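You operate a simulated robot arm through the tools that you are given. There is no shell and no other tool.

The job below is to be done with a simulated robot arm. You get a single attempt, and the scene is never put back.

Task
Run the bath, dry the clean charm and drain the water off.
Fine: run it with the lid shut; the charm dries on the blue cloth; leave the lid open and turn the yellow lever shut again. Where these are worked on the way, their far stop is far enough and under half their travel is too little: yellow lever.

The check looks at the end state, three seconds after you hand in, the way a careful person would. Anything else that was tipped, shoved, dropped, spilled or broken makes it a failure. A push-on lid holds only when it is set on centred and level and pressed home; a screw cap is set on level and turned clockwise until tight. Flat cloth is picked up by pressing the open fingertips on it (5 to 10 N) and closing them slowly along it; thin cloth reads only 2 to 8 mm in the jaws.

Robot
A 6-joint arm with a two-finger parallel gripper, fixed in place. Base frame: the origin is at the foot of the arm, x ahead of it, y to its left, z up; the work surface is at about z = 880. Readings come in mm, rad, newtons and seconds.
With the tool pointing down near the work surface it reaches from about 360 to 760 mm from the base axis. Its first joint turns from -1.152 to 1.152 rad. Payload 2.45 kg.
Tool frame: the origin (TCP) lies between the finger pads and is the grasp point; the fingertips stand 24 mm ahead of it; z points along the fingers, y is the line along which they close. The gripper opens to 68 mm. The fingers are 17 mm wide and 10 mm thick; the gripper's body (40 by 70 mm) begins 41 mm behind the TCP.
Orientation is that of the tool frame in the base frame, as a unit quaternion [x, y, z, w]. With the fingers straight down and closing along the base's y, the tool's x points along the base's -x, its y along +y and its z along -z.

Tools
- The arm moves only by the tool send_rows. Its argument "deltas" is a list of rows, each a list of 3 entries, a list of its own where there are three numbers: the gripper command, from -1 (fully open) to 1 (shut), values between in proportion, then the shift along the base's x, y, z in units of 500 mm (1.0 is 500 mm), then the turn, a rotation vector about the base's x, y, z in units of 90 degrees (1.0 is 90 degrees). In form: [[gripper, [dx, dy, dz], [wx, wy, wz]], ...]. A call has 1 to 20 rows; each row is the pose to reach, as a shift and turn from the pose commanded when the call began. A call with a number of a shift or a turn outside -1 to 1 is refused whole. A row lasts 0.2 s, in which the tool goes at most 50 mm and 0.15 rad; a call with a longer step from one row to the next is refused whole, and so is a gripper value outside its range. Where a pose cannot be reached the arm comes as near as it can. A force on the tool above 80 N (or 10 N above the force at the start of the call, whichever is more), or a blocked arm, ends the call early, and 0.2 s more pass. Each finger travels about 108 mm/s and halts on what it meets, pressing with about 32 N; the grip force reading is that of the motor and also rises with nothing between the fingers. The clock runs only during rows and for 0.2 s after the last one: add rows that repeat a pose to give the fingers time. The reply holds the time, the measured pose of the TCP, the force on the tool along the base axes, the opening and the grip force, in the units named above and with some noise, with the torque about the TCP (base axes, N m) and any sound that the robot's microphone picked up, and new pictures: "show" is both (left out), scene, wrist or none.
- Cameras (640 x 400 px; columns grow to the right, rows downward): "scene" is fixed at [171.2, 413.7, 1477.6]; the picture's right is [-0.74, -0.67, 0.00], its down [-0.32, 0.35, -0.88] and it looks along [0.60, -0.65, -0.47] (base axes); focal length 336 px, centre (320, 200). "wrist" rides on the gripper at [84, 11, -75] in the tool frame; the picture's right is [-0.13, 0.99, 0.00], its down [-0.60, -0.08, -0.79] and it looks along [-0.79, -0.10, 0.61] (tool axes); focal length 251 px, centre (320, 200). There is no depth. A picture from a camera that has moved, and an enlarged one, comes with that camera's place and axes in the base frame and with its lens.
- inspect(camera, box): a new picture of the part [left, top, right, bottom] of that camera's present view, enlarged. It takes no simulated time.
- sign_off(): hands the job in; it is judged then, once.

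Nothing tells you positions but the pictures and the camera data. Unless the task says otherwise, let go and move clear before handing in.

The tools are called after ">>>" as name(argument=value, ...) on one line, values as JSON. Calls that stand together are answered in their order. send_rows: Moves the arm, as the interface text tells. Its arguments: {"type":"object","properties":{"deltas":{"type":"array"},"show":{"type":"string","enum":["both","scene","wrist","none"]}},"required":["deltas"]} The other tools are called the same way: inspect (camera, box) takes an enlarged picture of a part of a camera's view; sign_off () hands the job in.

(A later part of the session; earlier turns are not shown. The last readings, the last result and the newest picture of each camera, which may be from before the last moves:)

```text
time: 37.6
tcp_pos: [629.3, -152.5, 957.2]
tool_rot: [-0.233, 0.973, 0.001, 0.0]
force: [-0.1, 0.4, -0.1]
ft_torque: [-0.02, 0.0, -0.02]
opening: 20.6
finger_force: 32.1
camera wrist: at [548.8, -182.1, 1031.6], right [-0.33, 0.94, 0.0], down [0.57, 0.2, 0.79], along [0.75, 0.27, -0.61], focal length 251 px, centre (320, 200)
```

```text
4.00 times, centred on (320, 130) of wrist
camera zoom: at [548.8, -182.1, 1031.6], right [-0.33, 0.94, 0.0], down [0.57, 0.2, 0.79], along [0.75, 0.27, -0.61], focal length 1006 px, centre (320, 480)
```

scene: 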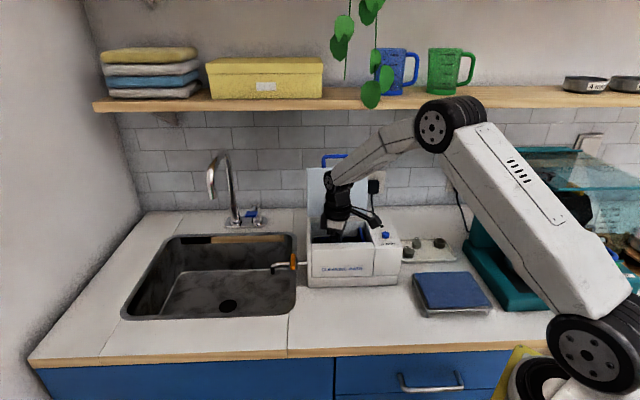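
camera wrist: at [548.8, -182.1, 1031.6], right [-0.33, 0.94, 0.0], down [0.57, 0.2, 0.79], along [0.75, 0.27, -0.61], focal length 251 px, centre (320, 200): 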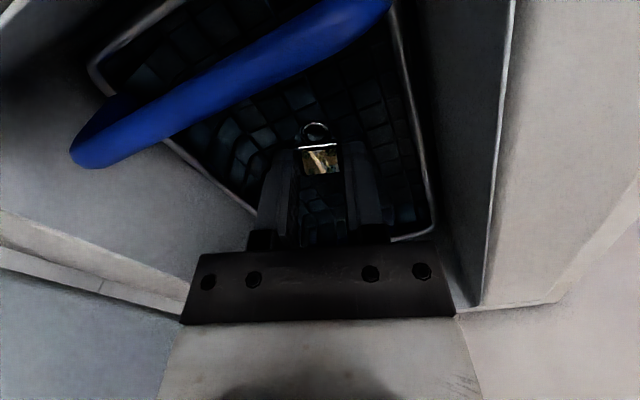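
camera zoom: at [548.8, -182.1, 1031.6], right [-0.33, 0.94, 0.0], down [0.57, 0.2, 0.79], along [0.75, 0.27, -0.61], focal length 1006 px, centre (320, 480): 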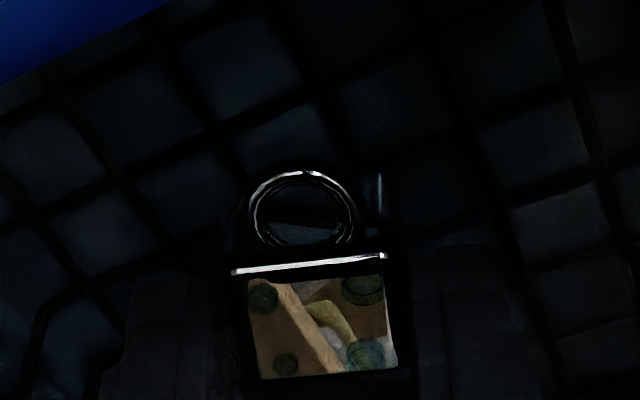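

It's gripped at 20.6 mm. I'll lift it straight up.

>>> send_rows(deltas=[[1, [0, 0, 0.02], [0, 0, 0]], [1, [0, 0, 0.05], [0, 0, 0]], [1, [0, 0, 0.1], [0, 0, 0]], [1, [0, 0, 0.16], [0, 0, 0]], [1, [0, 0, 0.22], [0, 0, 0]], [1, [0, 0, 0.28], [0, 0, 0]], [1, [0, 0, 0.28], [0, 0, 0]]])

>>> inspect(camera="wrist", box=[200, 50, 440, 200])

>>> inspect(camera="scene", box=[310, 140, 430, 260])

```text
time: 39.2
tcp_pos: [626.3, -151.9, 1095.7]
tool_rot: [-0.233, 0.972, 0.001, 0.001]
force: [0.2, -0.1, -0.3]
ft_torque: [0.01, -0.04, 0.02]
opening: 20.9
finger_force: 32.2
camera wrist: at [547.4, -181.5, 1171.1], right [-0.33, 0.94, 0.0], down [0.57, 0.2, 0.79], along [0.75, 0.27, -0.61], focal length 251 px, centre (320, 200)
```

scene: 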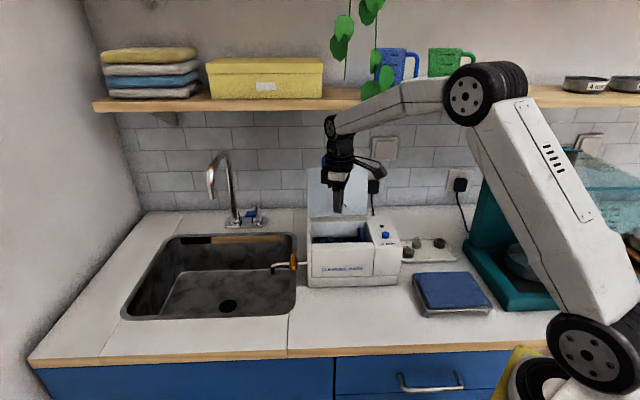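
wrist: 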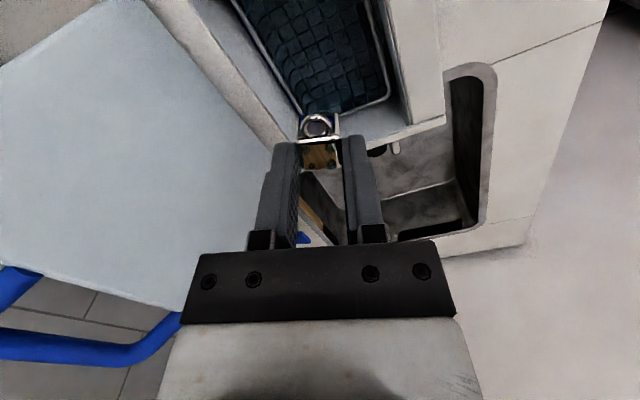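

```text
2.67 times, centred on (320, 125) of wrist
camera zoom: at [547.4, -181.5, 1171.1], right [-0.33, 0.94, 0.0], down [0.57, 0.2, 0.79], along [0.75, 0.27, -0.61], focal length 670 px, centre (320, 400)
```

zoom: 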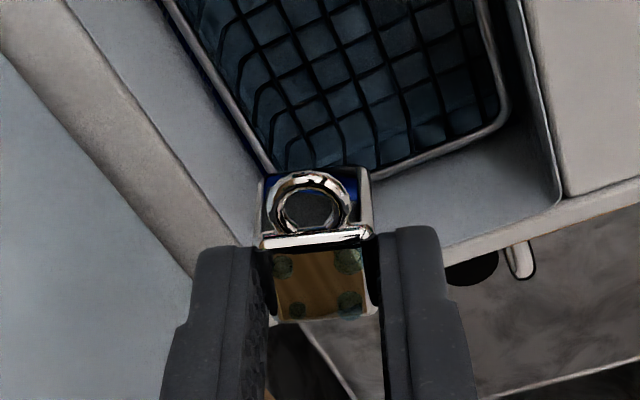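

```text
3.33 times, centred on (370, 200) of scene
camera zoom: at [171.3, 413.7, 1477.6], right [-0.74, -0.67, 0.0], down [-0.32, 0.35, -0.88], along [0.6, -0.65, -0.47], focal length 1120 px, centre (153, 200)
```

zoom: 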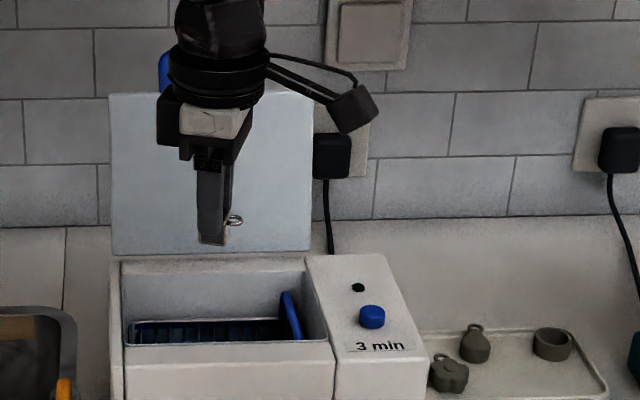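

The charm is out and held firmly. It looks like a block, so I'll check how far it hangs below the fingertips and study the cloth.

>>> inspect(camera="scene", box=[325, 180, 355, 220])

>>> inspect(camera="wrist", box=[280, 90, 360, 180])

>>> inspect(camera="scene", box=[400, 260, 500, 330])

```text
10.00 times, centred on (340, 200) of scene
camera zoom: at [171.3, 413.7, 1477.6], right [-0.74, -0.67, 0.0], down [-0.32, 0.35, -0.88], along [0.6, -0.65, -0.47], focal length 3360 px, centre (120, 200)
```

zoom: 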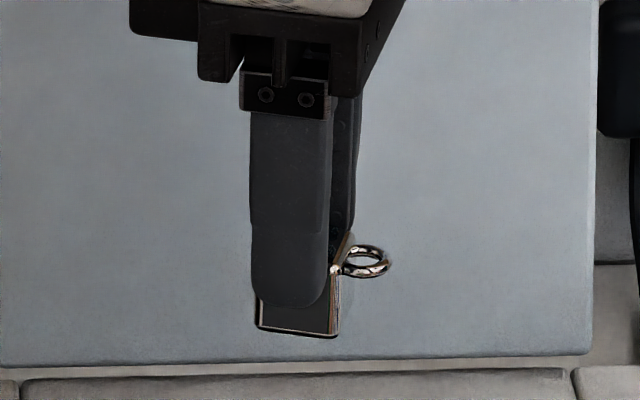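

```text
4.44 times, centred on (320, 135) of wrist
camera zoom: at [547.4, -181.5, 1171.1], right [-0.33, 0.94, 0.0], down [0.57, 0.2, 0.79], along [0.75, 0.27, -0.61], focal length 1118 px, centre (320, 489)
```

zoom: 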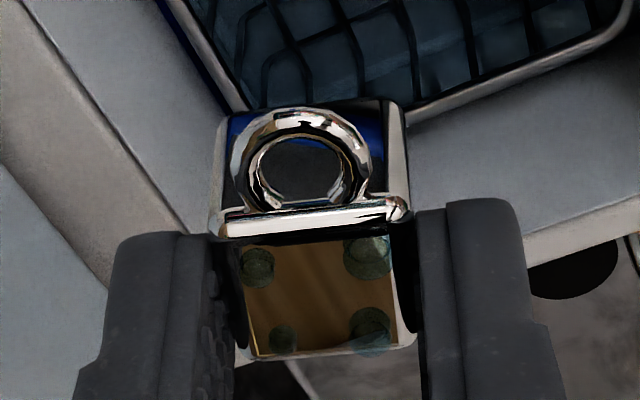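

```text
5.71 times, centred on (450, 295) of scene
camera zoom: at [171.3, 413.7, 1477.6], right [-0.74, -0.67, 0.0], down [-0.32, 0.35, -0.88], along [0.6, -0.65, -0.47], focal length 1920 px, centre (-423, -343)
```

zoom: 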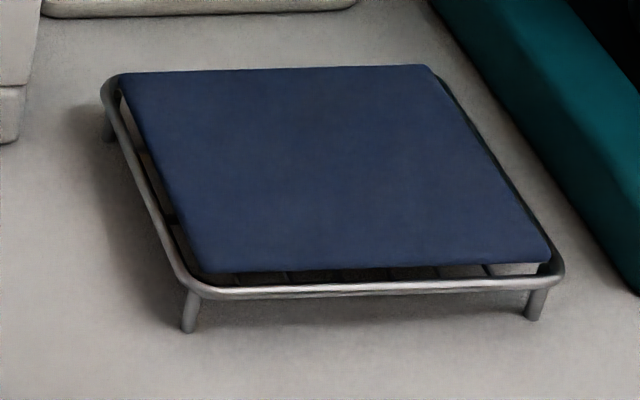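

The charm is a small cube hanging about 8 mm below the fingertips. The cloth is on a rack, centred near (350,-255) with its top around z 906. I'll carry the charm there at a safe height.

>>> send_rows(deltas=[[1, [-0.02, -0.01, 0.03], [0, 0, 0]], [1, [-0.09, -0.035, 0.04], [0, 0, 0]], [1, [-0.17, -0.066, 0.04], [0, 0, 0]], [1, [-0.25, -0.097, 0.04], [0, 0, 0]], [1, [-0.33, -0.128, 0.04], [0, 0, 0]], [1, [-0.41, -0.159, 0.04], [0, 0, 0]], [1, [-0.48, -0.186, 0.03], [0, 0, 0]], [1, [-0.53, -0.205, -0.02], [0, 0, 0]], [1, [-0.55, -0.21, -0.1], [0, 0, 0]], [1, [-0.55, -0.21, -0.19], [0, 0, 0]], [1, [-0.55, -0.21, -0.24], [0, 0, 0]], [1, [-0.55, -0.21, -0.24], [0, 0, 0]]])

>>> inspect(camera="scene", box=[400, 240, 500, 330])

>>> inspect(camera="wrist", box=[160, 0, 480, 200])

```text
time: 41.8
tcp_pos: [353.6, -258.8, 976.8]
tool_rot: [-0.233, 0.972, 0.0, 0.0]
force: [1.0, 0.2, -0.8]
ft_torque: [0.01, 0.0, -0.01]
opening: 20.5
finger_force: 32.1
camera wrist: at [274.6, -286.5, 1052.2], right [-0.33, 0.94, 0.0], down [0.57, 0.2, 0.79], along [0.75, 0.26, -0.61], focal length 251 px, centre (320, 200)
```

scene: 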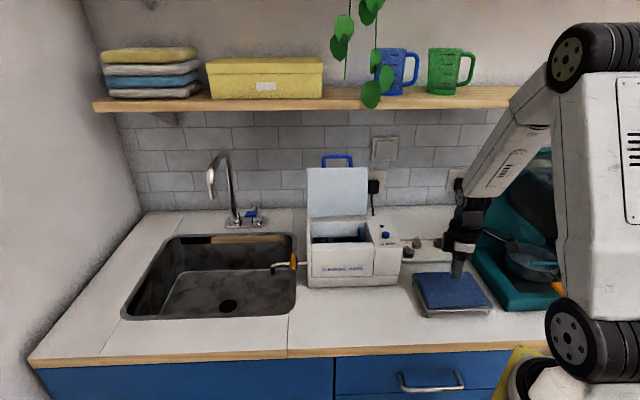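
wrist: 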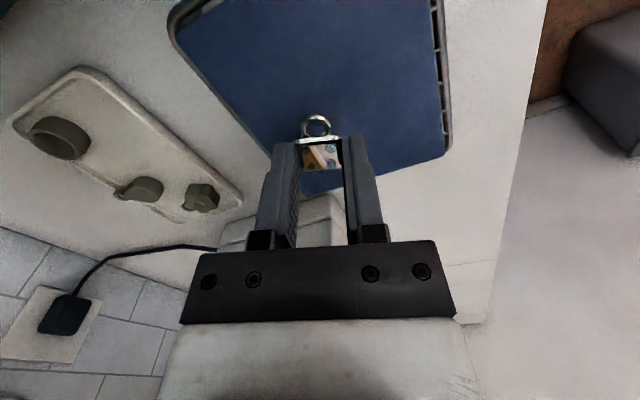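

```text
4.44 times, centred on (450, 285) of scene
camera zoom: at [171.3, 413.7, 1477.6], right [-0.74, -0.67, 0.0], down [-0.32, 0.35, -0.88], along [0.6, -0.65, -0.47], focal length 1493 px, centre (-258, -178)
```

zoom: 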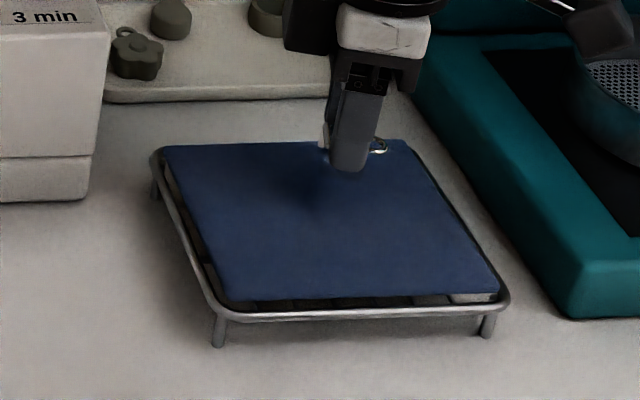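

```text
2.00 times, centred on (320, 100) of wrist
camera zoom: at [274.6, -286.5, 1052.2], right [-0.33, 0.94, 0.0], down [0.57, 0.2, 0.79], along [0.75, 0.26, -0.61], focal length 503 px, centre (320, 400)
```

zoom: 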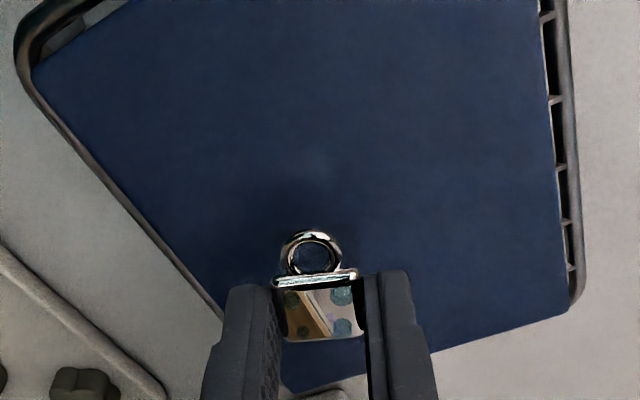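

The cube is over the middle of the cloth. I'll lower it in small steps until it touches.

>>> send_rows(deltas=[[1, [0.008, 0.016, -0.03], [0, 0, 0]], [1, [0.008, 0.016, -0.055], [0, 0, 0]], [1, [0.008, 0.016, -0.064], [0, 0, 0]], [1, [0.008, 0.016, -0.07], [0, 0, 0]], [1, [0.008, 0.016, -0.07], [0, 0, 0]]])

>>> inspect(camera="scene", box=[420, 250, 490, 310])

```text
time: 43.0
tcp_pos: [357.1, -250.8, 942.4]
tool_rot: [-0.233, 0.972, -0.003, 0.001]
force: [-7.3, 10.6, 56.0]
ft_torque: [0.35, 0.25, -0.01]
opening: 20.9
finger_force: 32.0
camera wrist: at [277.7, -278.8, 1018.3], right [-0.33, 0.94, 0.0], down [0.57, 0.21, 0.8], along [0.75, 0.26, -0.61], focal length 251 px, centre (320, 200)
```

scene: 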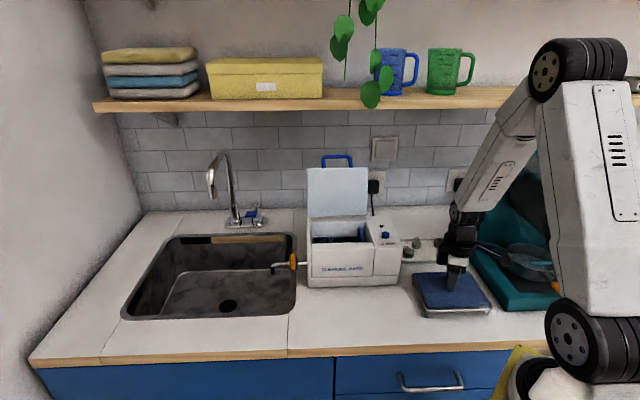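
wrist: 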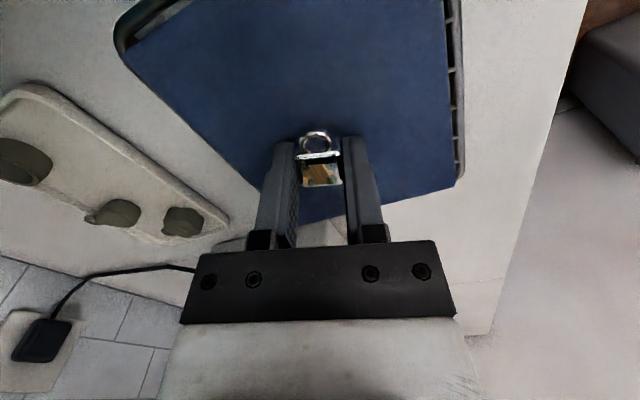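

```text
6.67 times, centred on (455, 280) of scene
camera zoom: at [170.4, 414.5, 1477.5], right [-0.74, -0.67, 0.0], down [-0.31, 0.34, -0.88], along [0.6, -0.65, -0.47], focal length 2240 px, centre (-580, -333)
```

zoom: 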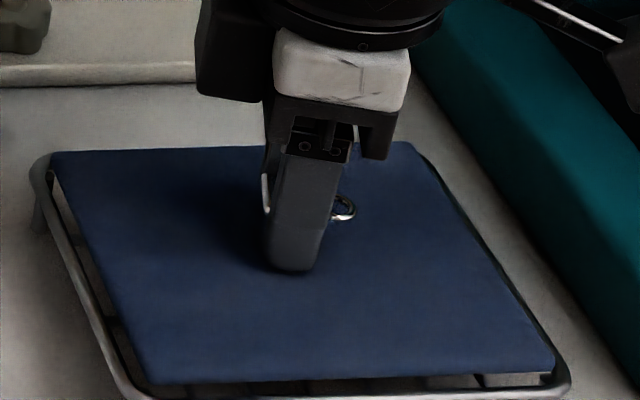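

It's touching with 56 N, which is more than I want. I'll ease up a few millimetres before letting go.

>>> send_rows(deltas=[[1, [0, 0, 0.004], [0, 0, 0]], [1, [0, 0, 0.006], [0, 0, 0]], [1, [0, 0, 0.006], [0, 0, 0]]], show="none")

```text
time: 43.8
tcp_pos: [357.0, -249.1, 944.9]
tool_rot: [-0.232, 0.973, 0.001, 0.0]
force: [-0.2, -0.5, 0.7]
ft_torque: [-0.01, 0.01, 0.0]
opening: 20.9
finger_force: 31.7
```

The force is near zero, so the charm is right at the cloth. I'll dip 1 mm and open slowly.

>>> send_rows(deltas=[[1, [0, 0, -0.002], [0, 0, 0]], [0.36, [0, 0, -0.002], [0, 0, 0]], [0.25, [0, 0, -0.002], [0, 0, 0]], [0.1, [0, 0, -0.002], [0, 0, 0]], [0.0, [0, 0, -0.002], [0, 0, 0]], [0.0, [0, 0, -0.002], [0, 0, 0]]])

>>> inspect(camera="wrist", box=[200, 50, 440, 200])

```text
time: 45.2
tcp_pos: [357.6, -250.1, 943.9]
tool_rot: [-0.232, 0.973, 0.0, 0.001]
force: [0.2, 0.8, 1.1]
ft_torque: [0.01, -0.03, 0.01]
opening: 34.1
finger_force: 0.1
camera wrist: at [277.8, -278.5, 1018.7], right [-0.33, 0.94, 0.0], down [0.57, 0.2, 0.79], along [0.75, 0.27, -0.61], focal length 251 px, centre (320, 200)
```

scene: 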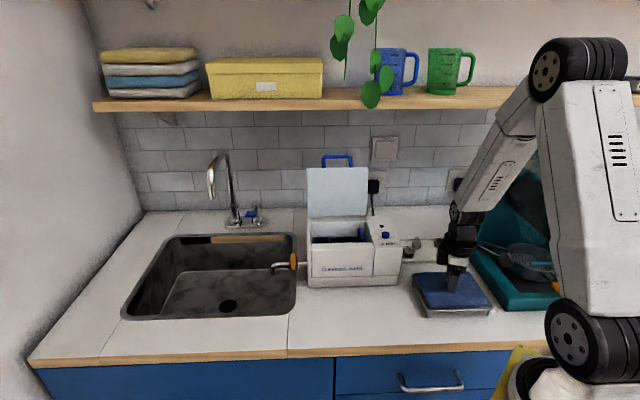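
wrist: 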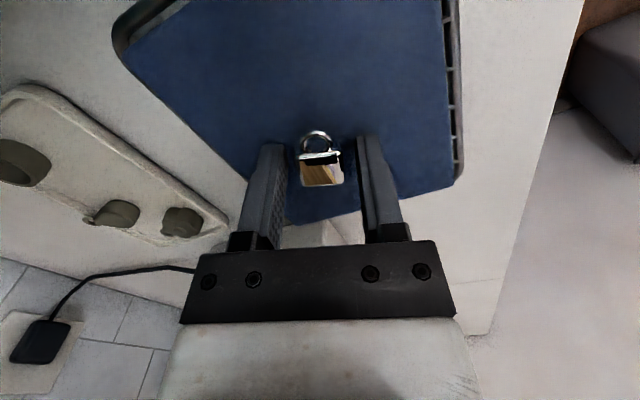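

```text
2.67 times, centred on (320, 125) of wrist
camera zoom: at [277.8, -278.5, 1018.7], right [-0.33, 0.94, 0.0], down [0.57, 0.2, 0.79], along [0.75, 0.27, -0.61], focal length 670 px, centre (320, 400)
```

zoom: 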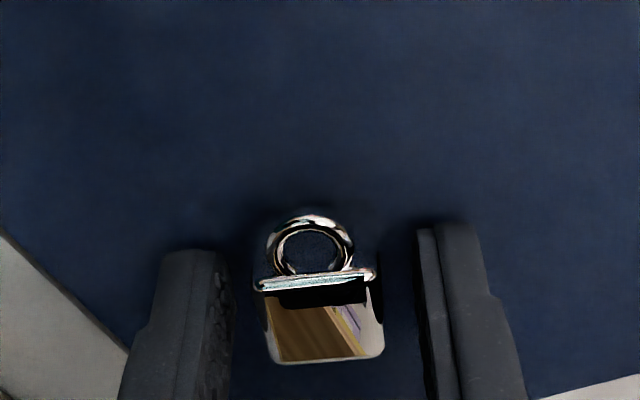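

The charm sits on the cloth. I'll back straight off, then go to a spot above the yellow lever with the gripper turned square to it.

>>> send_rows(deltas=[[0.0, [0, 0, 0.04], [0, 0, 0]], [0.0, [0, 0, 0.12], [0, 0, 0]], [0.0, [0, 0, 0.21], [0, 0, 0]], [0.0, [0, 0, 0.3], [0, 0, 0]], [0.0, [0.06, 0.045, 0.35], [0, 0, -0.08]], [0.0, [0.12, 0.09, 0.37], [0, 0, -0.16]], [0.0, [0.18, 0.135, 0.37], [0, 0, -0.24]], [0.0, [0.24, 0.18, 0.37], [0, 0, -0.32]], [0.0, [0.3, 0.225, 0.37], [0, 0, -0.4]], [0.0, [0.36, 0.27, 0.37], [0, 0, -0.48]], [0.0, [0.42, 0.315, 0.37], [0, 0, -0.56]], [0.0, [0.48, 0.36, 0.37], [0, 0, -0.64]], [0.0, [0.54, 0.405, 0.35], [0, 0, -0.72]], [0.0, [0.59, 0.44, 0.3], [0, 0, -0.8]], [0.0, [0.608, 0.45, 0.25], [0, 0, -0.811]], [0.0, [0.608, 0.45, 0.25], [0, 0, -0.811]]])

>>> inspect(camera="wrist", box=[240, 0, 400, 100])

>>> inspect(camera="scene", box=[410, 250, 500, 320])

>>> inspect(camera="scene", box=[250, 180, 340, 300])

```text
time: 48.6
tcp_pos: [662.6, -23.7, 1068.7]
tool_rot: [0.391, 0.92, 0.0, 0.001]
force: [0.0, -0.8, -0.9]
ft_torque: [-0.01, 0.02, -0.01]
opening: 33.9
finger_force: 0.0
camera wrist: at [612.7, 43.6, 1144.3], right [0.8, 0.59, 0.0], down [0.36, -0.49, 0.79], along [0.47, -0.64, -0.61], focal length 251 px, centre (320, 200)
```

scene: 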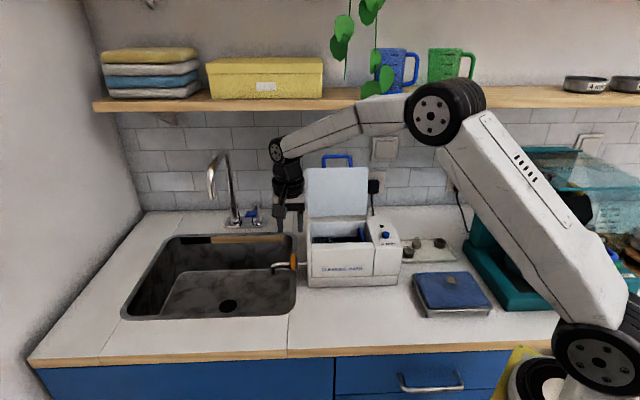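
wrist: 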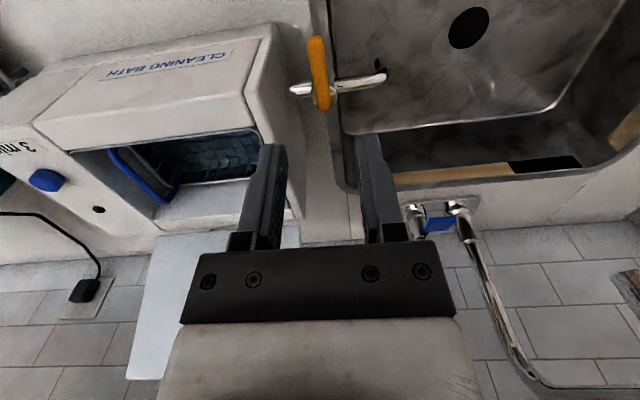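

```text
4.00 times, centred on (320, 50) of wrist
camera zoom: at [612.7, 43.6, 1144.3], right [0.8, 0.59, 0.0], down [0.36, -0.49, 0.79], along [0.47, -0.64, -0.61], focal length 1006 px, centre (320, 800)
```

zoom: 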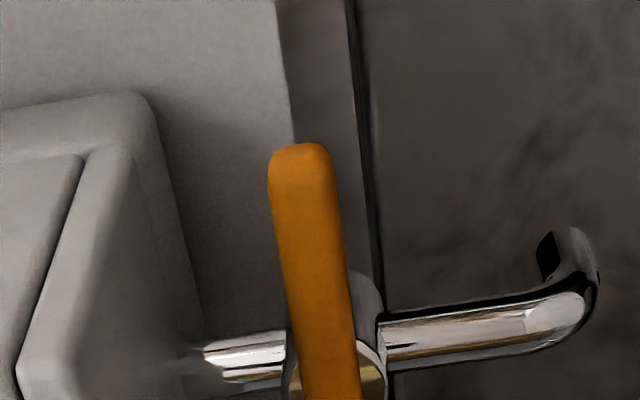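

```text
5.71 times, centred on (455, 285) of scene
camera zoom: at [171.3, 413.7, 1477.6], right [-0.74, -0.67, 0.0], down [-0.32, 0.35, -0.88], along [0.6, -0.65, -0.47], focal length 1920 px, centre (-451, -286)
```

zoom: 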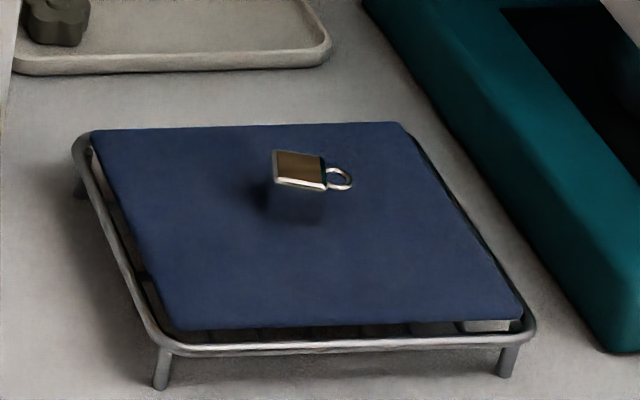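

```text
3.33 times, centred on (295, 240) of scene
camera zoom: at [171.3, 413.7, 1477.6], right [-0.74, -0.67, 0.0], down [-0.32, 0.35, -0.88], along [0.6, -0.65, -0.47], focal length 1120 px, centre (403, 67)
```

zoom: 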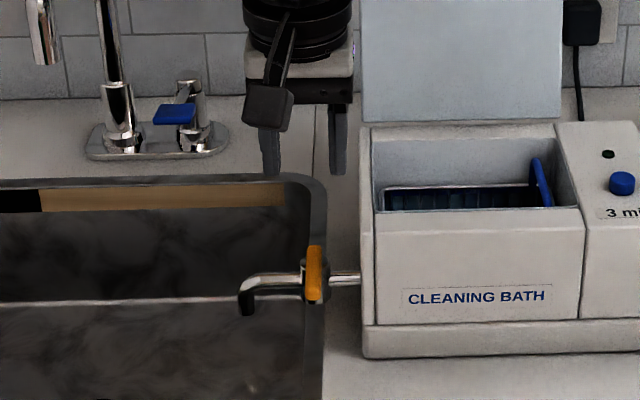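

The charm stands well on the cloth. The lever's free end is near (652,-15), z about 946. I'll lower the open fingers to either side of the lever, biased a little away from the bath.

>>> send_rows(deltas=[[0.0, [0.002, 0.004, -0.06], [0, 0, 0]], [0.0, [0.002, 0.004, -0.12], [0, 0, 0]], [0.0, [0.002, 0.004, -0.17], [0, 0, 0]], [0.0, [0.002, 0.004, -0.2], [0, 0, 0]], [0.0, [0.002, 0.004, -0.214], [0, 0, 0]], [0.0, [0.002, 0.004, -0.214], [0, 0, 0]]])

>>> inspect(camera="wrist", box=[200, 50, 440, 200])

>>> inspect(camera="scene", box=[250, 210, 340, 300])

```text
time: 50.0
tcp_pos: [663.1, -21.8, 962.5]
tool_rot: [0.392, 0.92, -0.001, 0.0]
force: [-0.3, 0.2, 0.3]
ft_torque: [-0.01, 0.0, 0.03]
opening: 34.0
finger_force: 0.0
camera wrist: at [612.4, 45.9, 1036.6], right [0.8, 0.6, 0.0], down [0.36, -0.49, 0.79], along [0.47, -0.64, -0.61], focal length 251 px, centre (320, 200)
```

scene: 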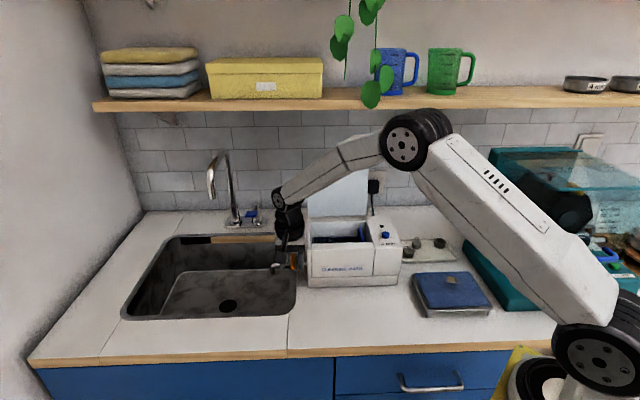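
wrist: 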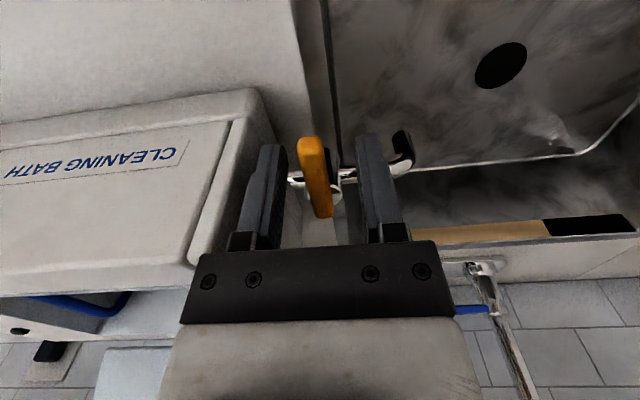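

```text
2.67 times, centred on (320, 125) of wrist
camera zoom: at [612.4, 45.9, 1036.6], right [0.8, 0.6, 0.0], down [0.36, -0.49, 0.79], along [0.47, -0.64, -0.61], focal length 670 px, centre (320, 400)
```

zoom: 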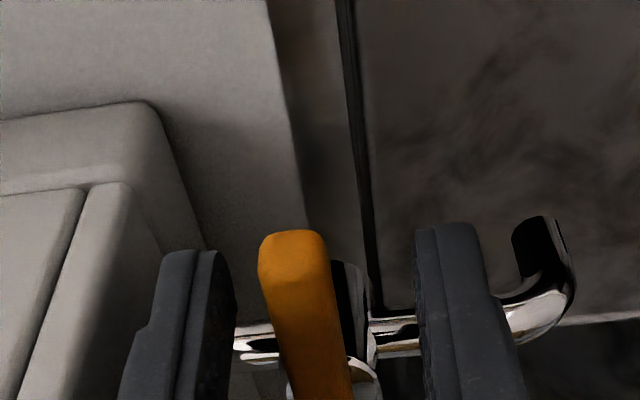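

```text
4.44 times, centred on (295, 255) of scene
camera zoom: at [171.3, 413.7, 1477.6], right [-0.74, -0.67, 0.0], down [-0.32, 0.35, -0.88], along [0.6, -0.65, -0.47], focal length 1493 px, centre (431, -44)
```

zoom: 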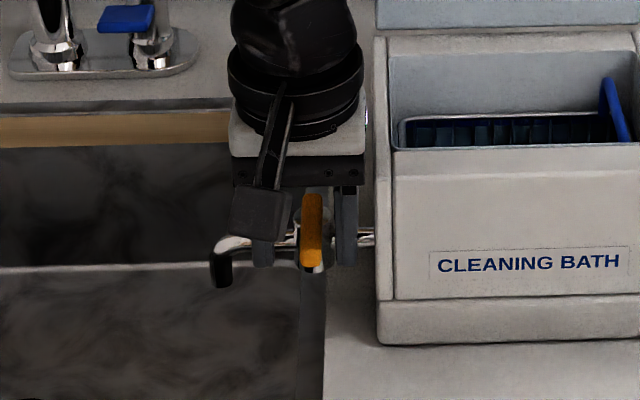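

The fingers straddle the lever beside the valve. I'll close to a loose 20 mm fit and swing it about its pivot towards the spout, checking after 30°.

>>> send_rows(deltas=[[0.2, [-0.0034, -0.0044, 0], [0, 0, 0]], [0.412, [-0.0034, -0.0044, 0], [0, 0, 0]], [0.412, [0.0026, 0.0004, 0], [0, 0, -0.0833]], [0.412, [0.0094, 0.0046, 0], [0, 0, -0.1667]], [0.412, [0.0166, 0.0078, 0], [0, 0, -0.25]], [0.412, [0.0242, 0.01, 0], [0, 0, -0.3333]], [0.412, [0.0242, 0.01, 0], [0, 0, -0.3333]]])

>>> inspect(camera="wrist", box=[200, 50, 440, 200])

>>> inspect(camera="scene", box=[250, 210, 340, 300])

```text
time: 51.6
tcp_pos: [674.1, -17.2, 963.2]
tool_rot: [0.617, 0.787, 0.0, 0.0]
force: [0.0, 0.0, 0.0]
ft_torque: [0.01, -0.03, 0.0]
opening: 20.3
finger_force: 0.3
camera wrist: at [665.8, 66.0, 1037.0], right [0.99, 0.11, 0.0], down [0.07, -0.6, 0.79], along [0.09, -0.79, -0.61], focal length 251 px, centre (320, 200)
```

scene: 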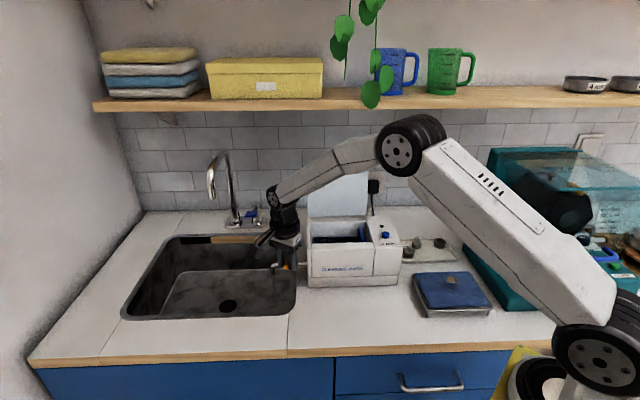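
wrist: 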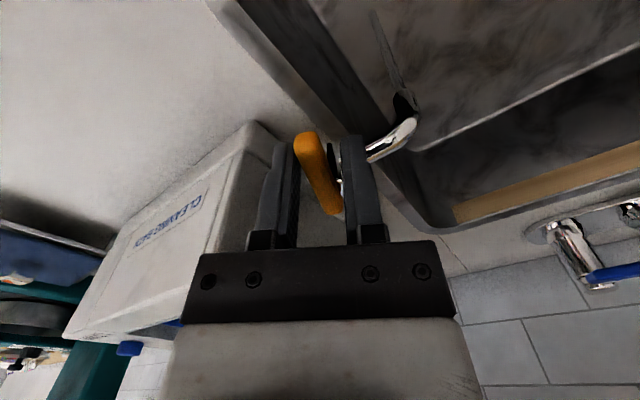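

```text
2.67 times, centred on (320, 125) of wrist
camera zoom: at [665.8, 66.0, 1037.0], right [0.99, 0.11, 0.0], down [0.07, -0.6, 0.79], along [0.09, -0.79, -0.61], focal length 670 px, centre (320, 400)
```

zoom: 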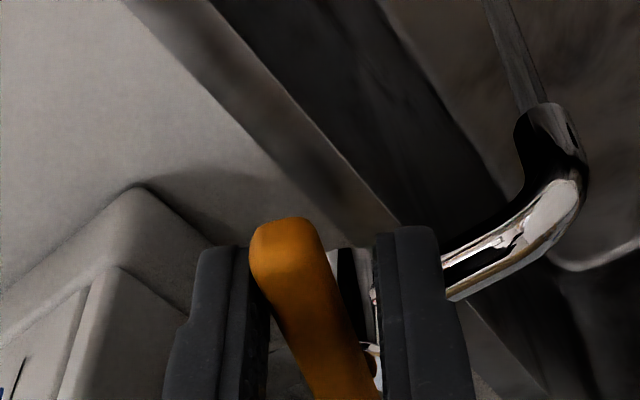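

```text
4.44 times, centred on (295, 255) of scene
camera zoom: at [171.2, 413.7, 1477.6], right [-0.74, -0.67, 0.0], down [-0.32, 0.35, -0.88], along [0.6, -0.65, -0.47], focal length 1493 px, centre (431, -44)
```

zoom: 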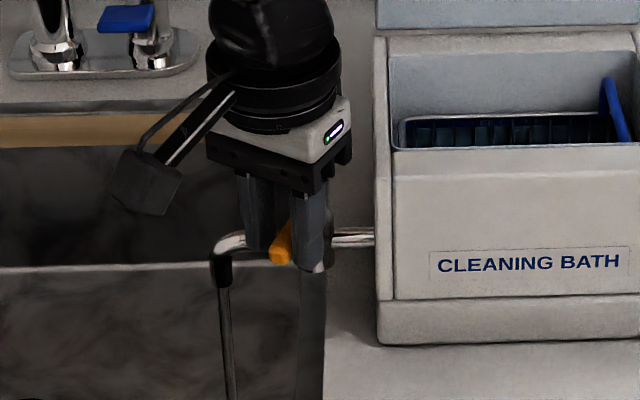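

The lever is turning freely and water is already running from the spout. I'll continue to the far stop.

>>> send_rows(deltas=[[0.412, [0.0076, 0.0012, 0], [0, 0, -0.0833]], [0.412, [0.0156, 0.0014, 0], [0, 0, -0.1667]], [0.412, [0.0234, 0.0006, 0], [0, 0, -0.25]], [0.412, [0.031, -0.0014, 0], [0, 0, -0.3333]], [0.412, [0.0382, -0.0042, 0], [0, 0, -0.4167]], [0.412, [0.0452, -0.008, 0], [0, 0, -0.5]], [0.412, [0.0514, -0.0126, 0], [0, 0, -0.5833]], [0.412, [0.0572, -0.018, 0], [0, 0, -0.6667]], [0.412, [0.0572, -0.018, 0], [0, 0, -0.6667]]])

>>> inspect(camera="wrist", box=[200, 50, 440, 200])

>>> inspect(camera="scene", box=[230, 200, 390, 310])

```text
time: 53.6
tcp_pos: [703.5, -26.6, 961.6]
tool_rot: [0.928, 0.373, -0.001, 0.001]
force: [-0.1, 0.7, -0.1]
ft_torque: [-0.04, 0.02, -0.02]
opening: 20.3
finger_force: 0.5
camera wrist: at [771.4, 22.9, 1036.1], right [0.59, -0.8, 0.0], down [-0.49, -0.36, 0.79], along [-0.64, -0.47, -0.61], focal length 251 px, centre (320, 200)
```

scene: 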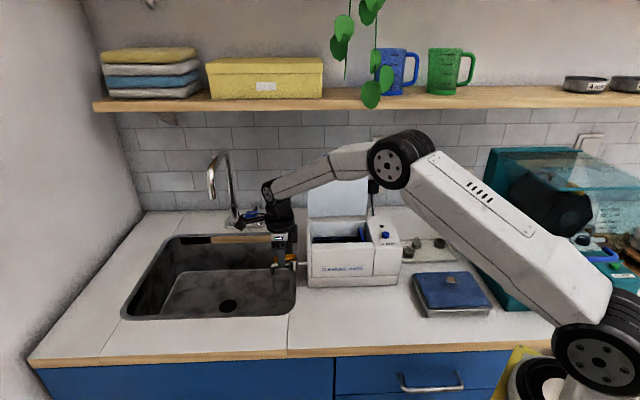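
wrist: 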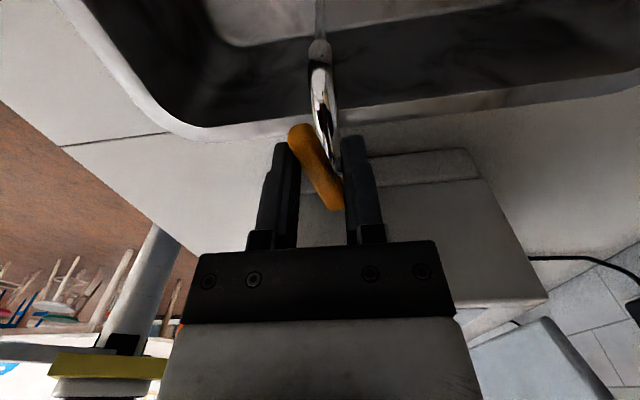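

```text
2.67 times, centred on (320, 125) of wrist
camera zoom: at [771.4, 22.9, 1036.1], right [0.59, -0.8, 0.0], down [-0.49, -0.36, 0.79], along [-0.64, -0.47, -0.61], focal length 670 px, centre (320, 400)
```

zoom: 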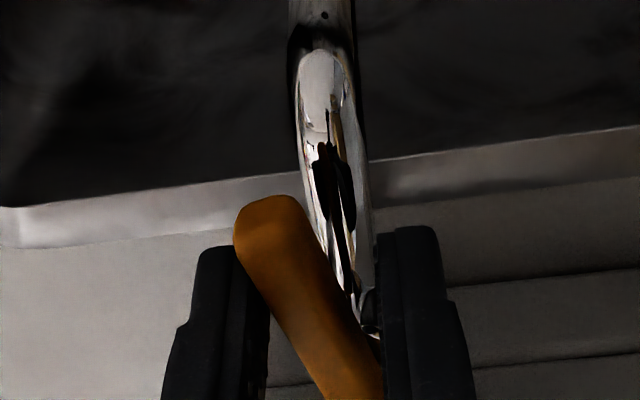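

```text
3.64 times, centred on (310, 255) of scene
camera zoom: at [171.2, 413.7, 1477.6], right [-0.74, -0.67, 0.0], down [-0.32, 0.35, -0.88], along [0.6, -0.65, -0.47], focal length 1222 px, centre (356, 0)
```

zoom: 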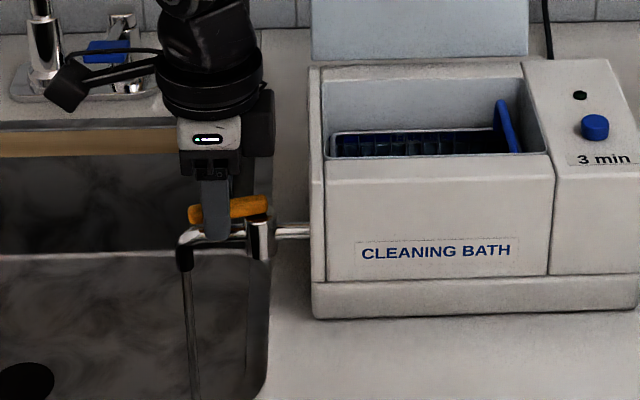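

The lever lags by about 20° because of the loose fit, and water is flowing well. I'll push a little further to the stop.

>>> send_rows(deltas=[[0.412, [0.004, -0.0045, 0], [0, 0, 0]], [0.412, [0.008, -0.009, 0], [0, 0, 0]], [0.412, [0.011, -0.013, 0], [0, 0, 0]], [0.412, [0.014, -0.017, 0], [0, 0, 0]], [0.412, [0.014, -0.017, 0], [0, 0, 0]]])

>>> inspect(camera="wrist", box=[200, 50, 440, 200])

>>> inspect(camera="scene", box=[230, 200, 390, 310])

```text
time: 54.8
tcp_pos: [709.2, -34.4, 961.9]
tool_rot: [0.927, 0.375, -0.001, 0.0]
force: [-4.1, 4.8, 1.9]
ft_torque: [0.07, 0.07, 0.05]
opening: 24.7
finger_force: 3.1
camera wrist: at [778.1, 14.7, 1036.2], right [0.6, -0.8, 0.0], down [-0.49, -0.36, 0.79], along [-0.64, -0.47, -0.61], focal length 251 px, centre (320, 200)
```

scene: 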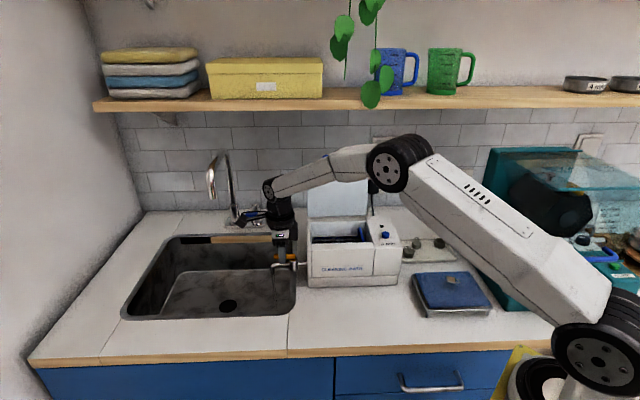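
wrist: 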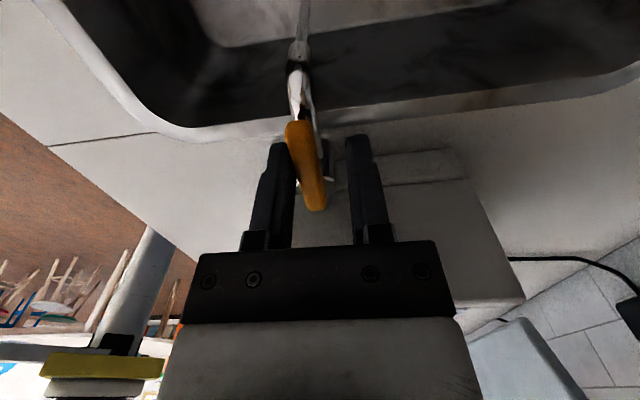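

```text
2.67 times, centred on (320, 125) of wrist
camera zoom: at [778.1, 14.7, 1036.2], right [0.6, -0.8, 0.0], down [-0.49, -0.36, 0.79], along [-0.64, -0.47, -0.61], focal length 670 px, centre (320, 400)
```

zoom: 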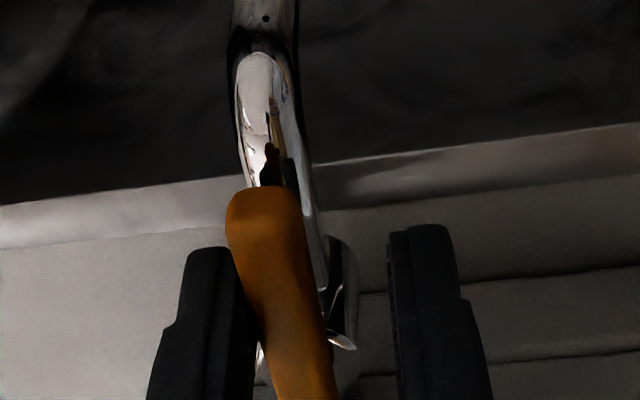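

```text
3.64 times, centred on (310, 255) of scene
camera zoom: at [171.1, 413.9, 1477.6], right [-0.74, -0.67, 0.0], down [-0.32, 0.35, -0.88], along [0.6, -0.65, -0.47], focal length 1222 px, centre (356, 0)
```

zoom: 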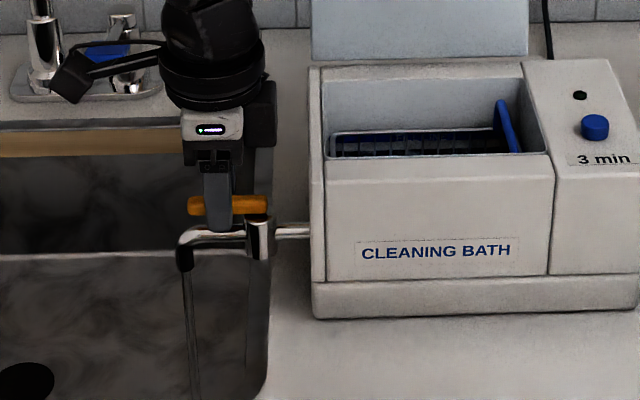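

The lever is now in line with the pipe at its stop, and water is streaming. I'll wait here while the bath drains.

>>> send_rows(deltas=[[0.412, [0, 0, 0], [0, 0, 0]], [0.412, [0, 0, 0], [0, 0, 0]], [0.412, [0, 0, 0], [0, 0, 0]], [0.412, [0, 0, 0], [0, 0, 0]], [0.412, [0, 0, 0], [0, 0, 0]], [0.412, [0, 0, 0], [0, 0, 0]], [0.412, [0, 0, 0], [0, 0, 0]], [0.412, [0, 0, 0], [0, 0, 0]], [0.412, [0, 0, 0], [0, 0, 0]], [0.412, [0, 0, 0], [0, 0, 0]], [0.412, [0, 0, 0], [0, 0, 0]], [0.412, [0, 0, 0], [0, 0, 0]], [0.412, [0, 0, 0], [0, 0, 0]], [0.412, [0, 0, 0], [0, 0, 0]], [0.412, [0, 0, 0], [0, 0, 0]], [0.412, [0, 0, 0], [0, 0, 0]], [0.412, [0, 0, 0], [0, 0, 0]], [0.412, [0, 0, 0], [0, 0, 0]], [0.412, [0, 0, 0], [0, 0, 0]], [0.412, [0, 0, 0], [0, 0, 0]]], show="none")

>>> inspect(camera="scene", box=[230, 200, 390, 310])

```text
time: 59.0
tcp_pos: [709.4, -35.4, 960.7]
tool_rot: [0.927, 0.374, -0.001, 0.001]
force: [-2.6, 6.5, -0.5]
ft_torque: [0.05, 0.06, 0.02]
opening: 25.1
finger_force: 3.0
```

```text
3.64 times, centred on (310, 255) of scene
camera zoom: at [171.2, 413.9, 1477.6], right [-0.74, -0.67, 0.0], down [-0.32, 0.35, -0.88], along [0.6, -0.65, -0.47], focal length 1222 px, centre (356, 0)
```

zoom: 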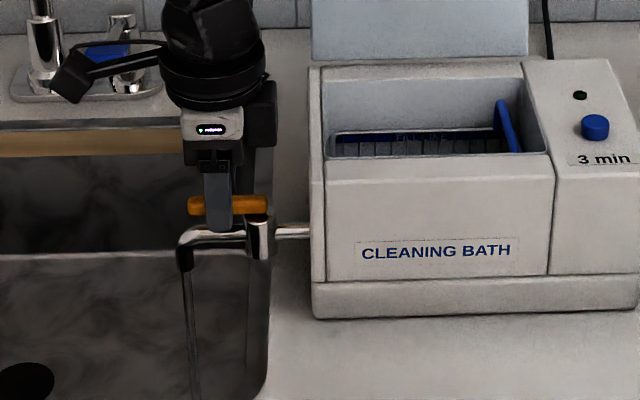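

The stream is still running and the water in the bath looks to be falling. I'll keep waiting.

>>> send_rows(deltas=[[0.412, [0, 0, 0], [0, 0, 0]], [0.412, [0, 0, 0], [0, 0, 0]], [0.412, [0, 0, 0], [0, 0, 0]], [0.412, [0, 0, 0], [0, 0, 0]], [0.412, [0, 0, 0], [0, 0, 0]], [0.412, [0, 0, 0], [0, 0, 0]], [0.412, [0, 0, 0], [0, 0, 0]], [0.412, [0, 0, 0], [0, 0, 0]], [0.412, [0, 0, 0], [0, 0, 0]], [0.412, [0, 0, 0], [0, 0, 0]], [0.412, [0, 0, 0], [0, 0, 0]], [0.412, [0, 0, 0], [0, 0, 0]], [0.412, [0, 0, 0], [0, 0, 0]], [0.412, [0, 0, 0], [0, 0, 0]], [0.412, [0, 0, 0], [0, 0, 0]], [0.412, [0, 0, 0], [0, 0, 0]], [0.412, [0, 0, 0], [0, 0, 0]], [0.412, [0, 0, 0], [0, 0, 0]], [0.412, [0, 0, 0], [0, 0, 0]], [0.412, [0, 0, 0], [0, 0, 0]]], show="none")

>>> inspect(camera="scene", box=[230, 200, 390, 310])

>>> inspect(camera="scene", box=[410, 250, 500, 320])

```text
time: 63.2
tcp_pos: [709.8, -35.5, 961.0]
tool_rot: [0.928, 0.374, -0.001, 0.0]
force: [-3.8, 4.0, -1.6]
ft_torque: [0.05, 0.02, 0.09]
opening: 25.4
finger_force: 3.1
```

```text
3.64 times, centred on (310, 255) of scene
camera zoom: at [171.2, 413.9, 1477.6], right [-0.74, -0.67, 0.0], down [-0.32, 0.35, -0.88], along [0.6, -0.65, -0.47], focal length 1222 px, centre (356, 0)
```

zoom: 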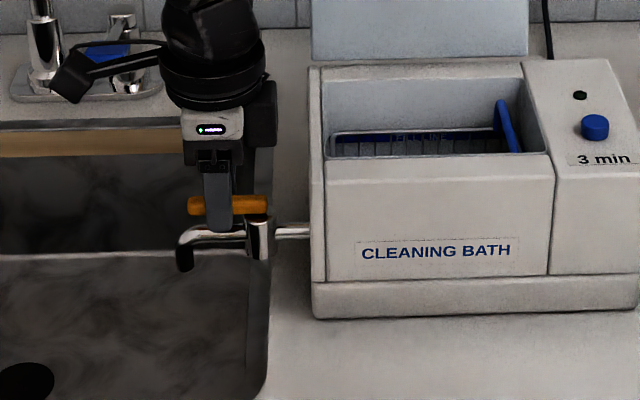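

```text
5.71 times, centred on (455, 285) of scene
camera zoom: at [171.2, 413.9, 1477.6], right [-0.74, -0.67, 0.0], down [-0.32, 0.35, -0.88], along [0.6, -0.65, -0.47], focal length 1920 px, centre (-451, -286)
```

zoom: 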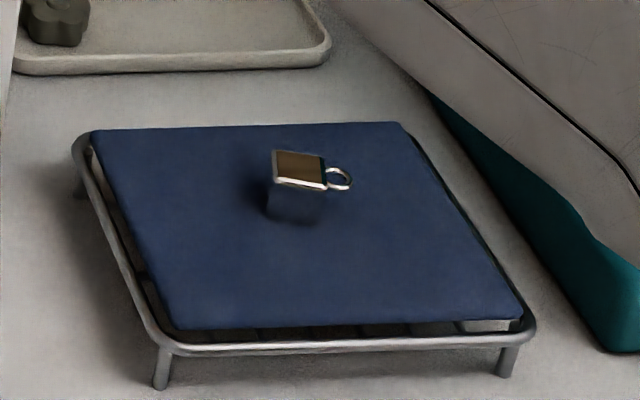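

The stream has stopped, so the bath is drained, and the charm still stands on the cloth. Now I'll centre on the lever and close to a snug fit to turn it back.

>>> send_rows(deltas=[[0.3, [-0.004, 0.0044, 0], [0, 0, 0]], [0.3, [-0.0082, 0.0088, 0], [0, 0, 0]], [0.412, [-0.0082, 0.0088, 0], [0, 0, 0]], [0.5, [-0.0082, 0.0088, 0], [0, 0, 0]], [0.5, [-0.0082, 0.0088, 0], [0, 0, 0]]], show="wrist")

>>> inspect(camera="wrist", box=[200, 50, 440, 200])

```text
time: 64.4
tcp_pos: [705.5, -32.2, 961.5]
tool_rot: [0.927, 0.374, -0.001, 0.001]
force: [0.4, 0.0, -0.1]
ft_torque: [0.0, -0.01, -0.01]
opening: 17.1
finger_force: 0.0
camera wrist: at [774.7, 18.3, 1036.8], right [0.6, -0.8, 0.0], down [-0.49, -0.36, 0.79], along [-0.64, -0.47, -0.61], focal length 251 px, centre (320, 200)
```

wrist: 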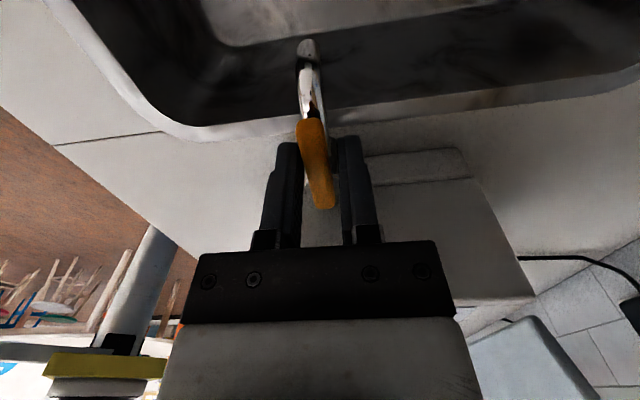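

```text
2.67 times, centred on (320, 125) of wrist
camera zoom: at [774.7, 18.3, 1036.8], right [0.6, -0.8, 0.0], down [-0.49, -0.36, 0.79], along [-0.64, -0.47, -0.61], focal length 670 px, centre (320, 400)
```

zoom: 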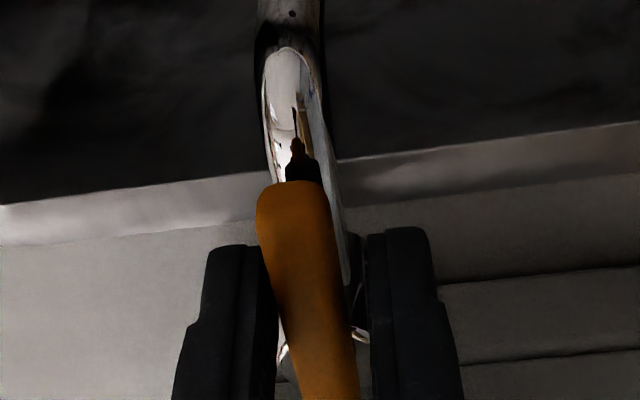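

The fingers hold the lever with little play. I'll swing it back about the pivot to the shut position.

>>> send_rows(deltas=[[0.5, [-0.0046, 0.0062, 0], [0, 0, 0.0833]], [0.5, [-0.01, 0.0118, 0], [0, 0, 0.1667]], [0.5, [-0.0162, 0.0166, 0], [0, 0, 0.25]], [0.5, [-0.0228, 0.0206, 0], [0, 0, 0.3333]], [0.5, [-0.03, 0.0238, 0], [0, 0, 0.4167]], [0.5, [-0.0376, 0.0258, 0], [0, 0, 0.5]], [0.5, [-0.0452, 0.027, 0], [0, 0, 0.5833]], [0.5, [-0.053, 0.0272, 0], [0, 0, 0.6667]], [0.5, [-0.0608, 0.0262, 0], [0, 0, 0.75]], [0.5, [-0.0684, 0.0244, 0], [0, 0, 0.8333]], [0.5, [-0.0756, 0.0214, 0], [0, 0, 0.9167]], [0.5, [-0.0824, 0.0176, 0], [0, 0, 1.0]], [0.5, [-0.0824, 0.0176, 0], [0, 0, 1.0]]])

>>> inspect(camera="wrist", box=[200, 50, 440, 200])

>>> inspect(camera="scene", box=[250, 210, 340, 300])

```text
time: 67.2
tcp_pos: [665.0, -22.3, 963.0]
tool_rot: [0.391, 0.921, 0.0, 0.0]
force: [-0.1, 0.1, 0.6]
ft_torque: [0.0, 0.01, 0.03]
opening: 17.3
finger_force: 0.3
camera wrist: at [614.8, 44.8, 1036.5], right [0.8, 0.6, 0.0], down [0.36, -0.49, 0.79], along [0.47, -0.64, -0.61], focal length 251 px, centre (320, 200)
```

scene: 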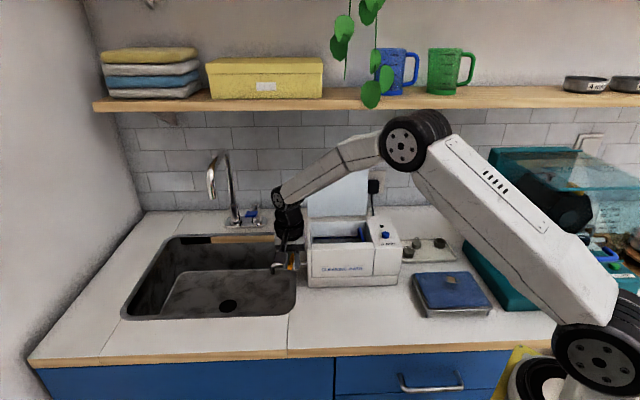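
wrist: 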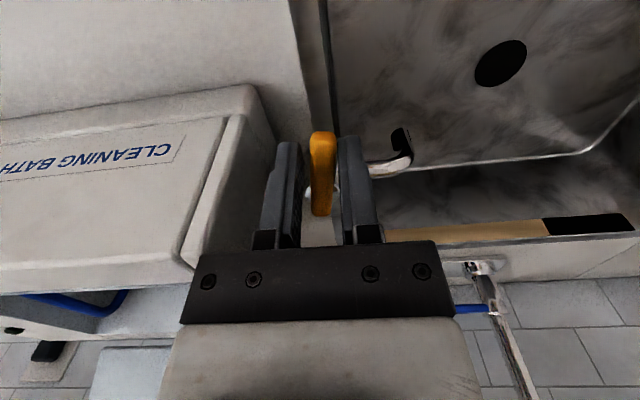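

```text
2.67 times, centred on (320, 125) of wrist
camera zoom: at [614.8, 44.8, 1036.5], right [0.8, 0.6, 0.0], down [0.36, -0.49, 0.79], along [0.47, -0.64, -0.61], focal length 670 px, centre (320, 400)
```

zoom: 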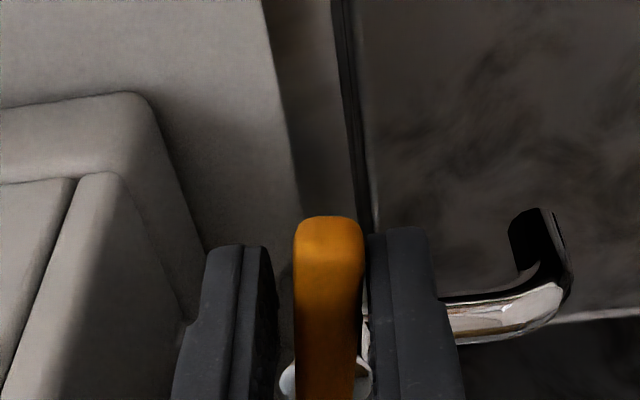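

```text
4.44 times, centred on (295, 255) of scene
camera zoom: at [171.3, 413.7, 1477.6], right [-0.74, -0.67, 0.0], down [-0.32, 0.35, -0.88], along [0.6, -0.65, -0.47], focal length 1493 px, centre (431, -44)
```

zoom: 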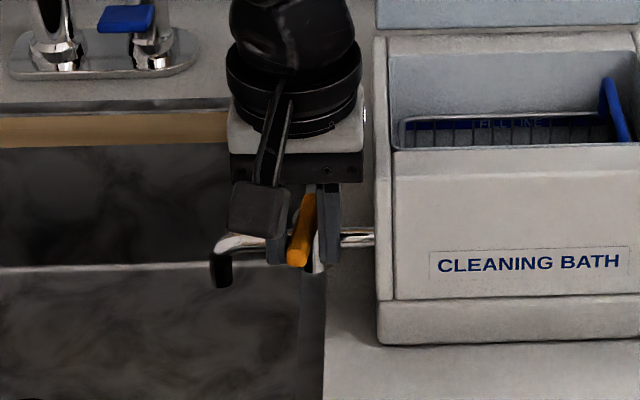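

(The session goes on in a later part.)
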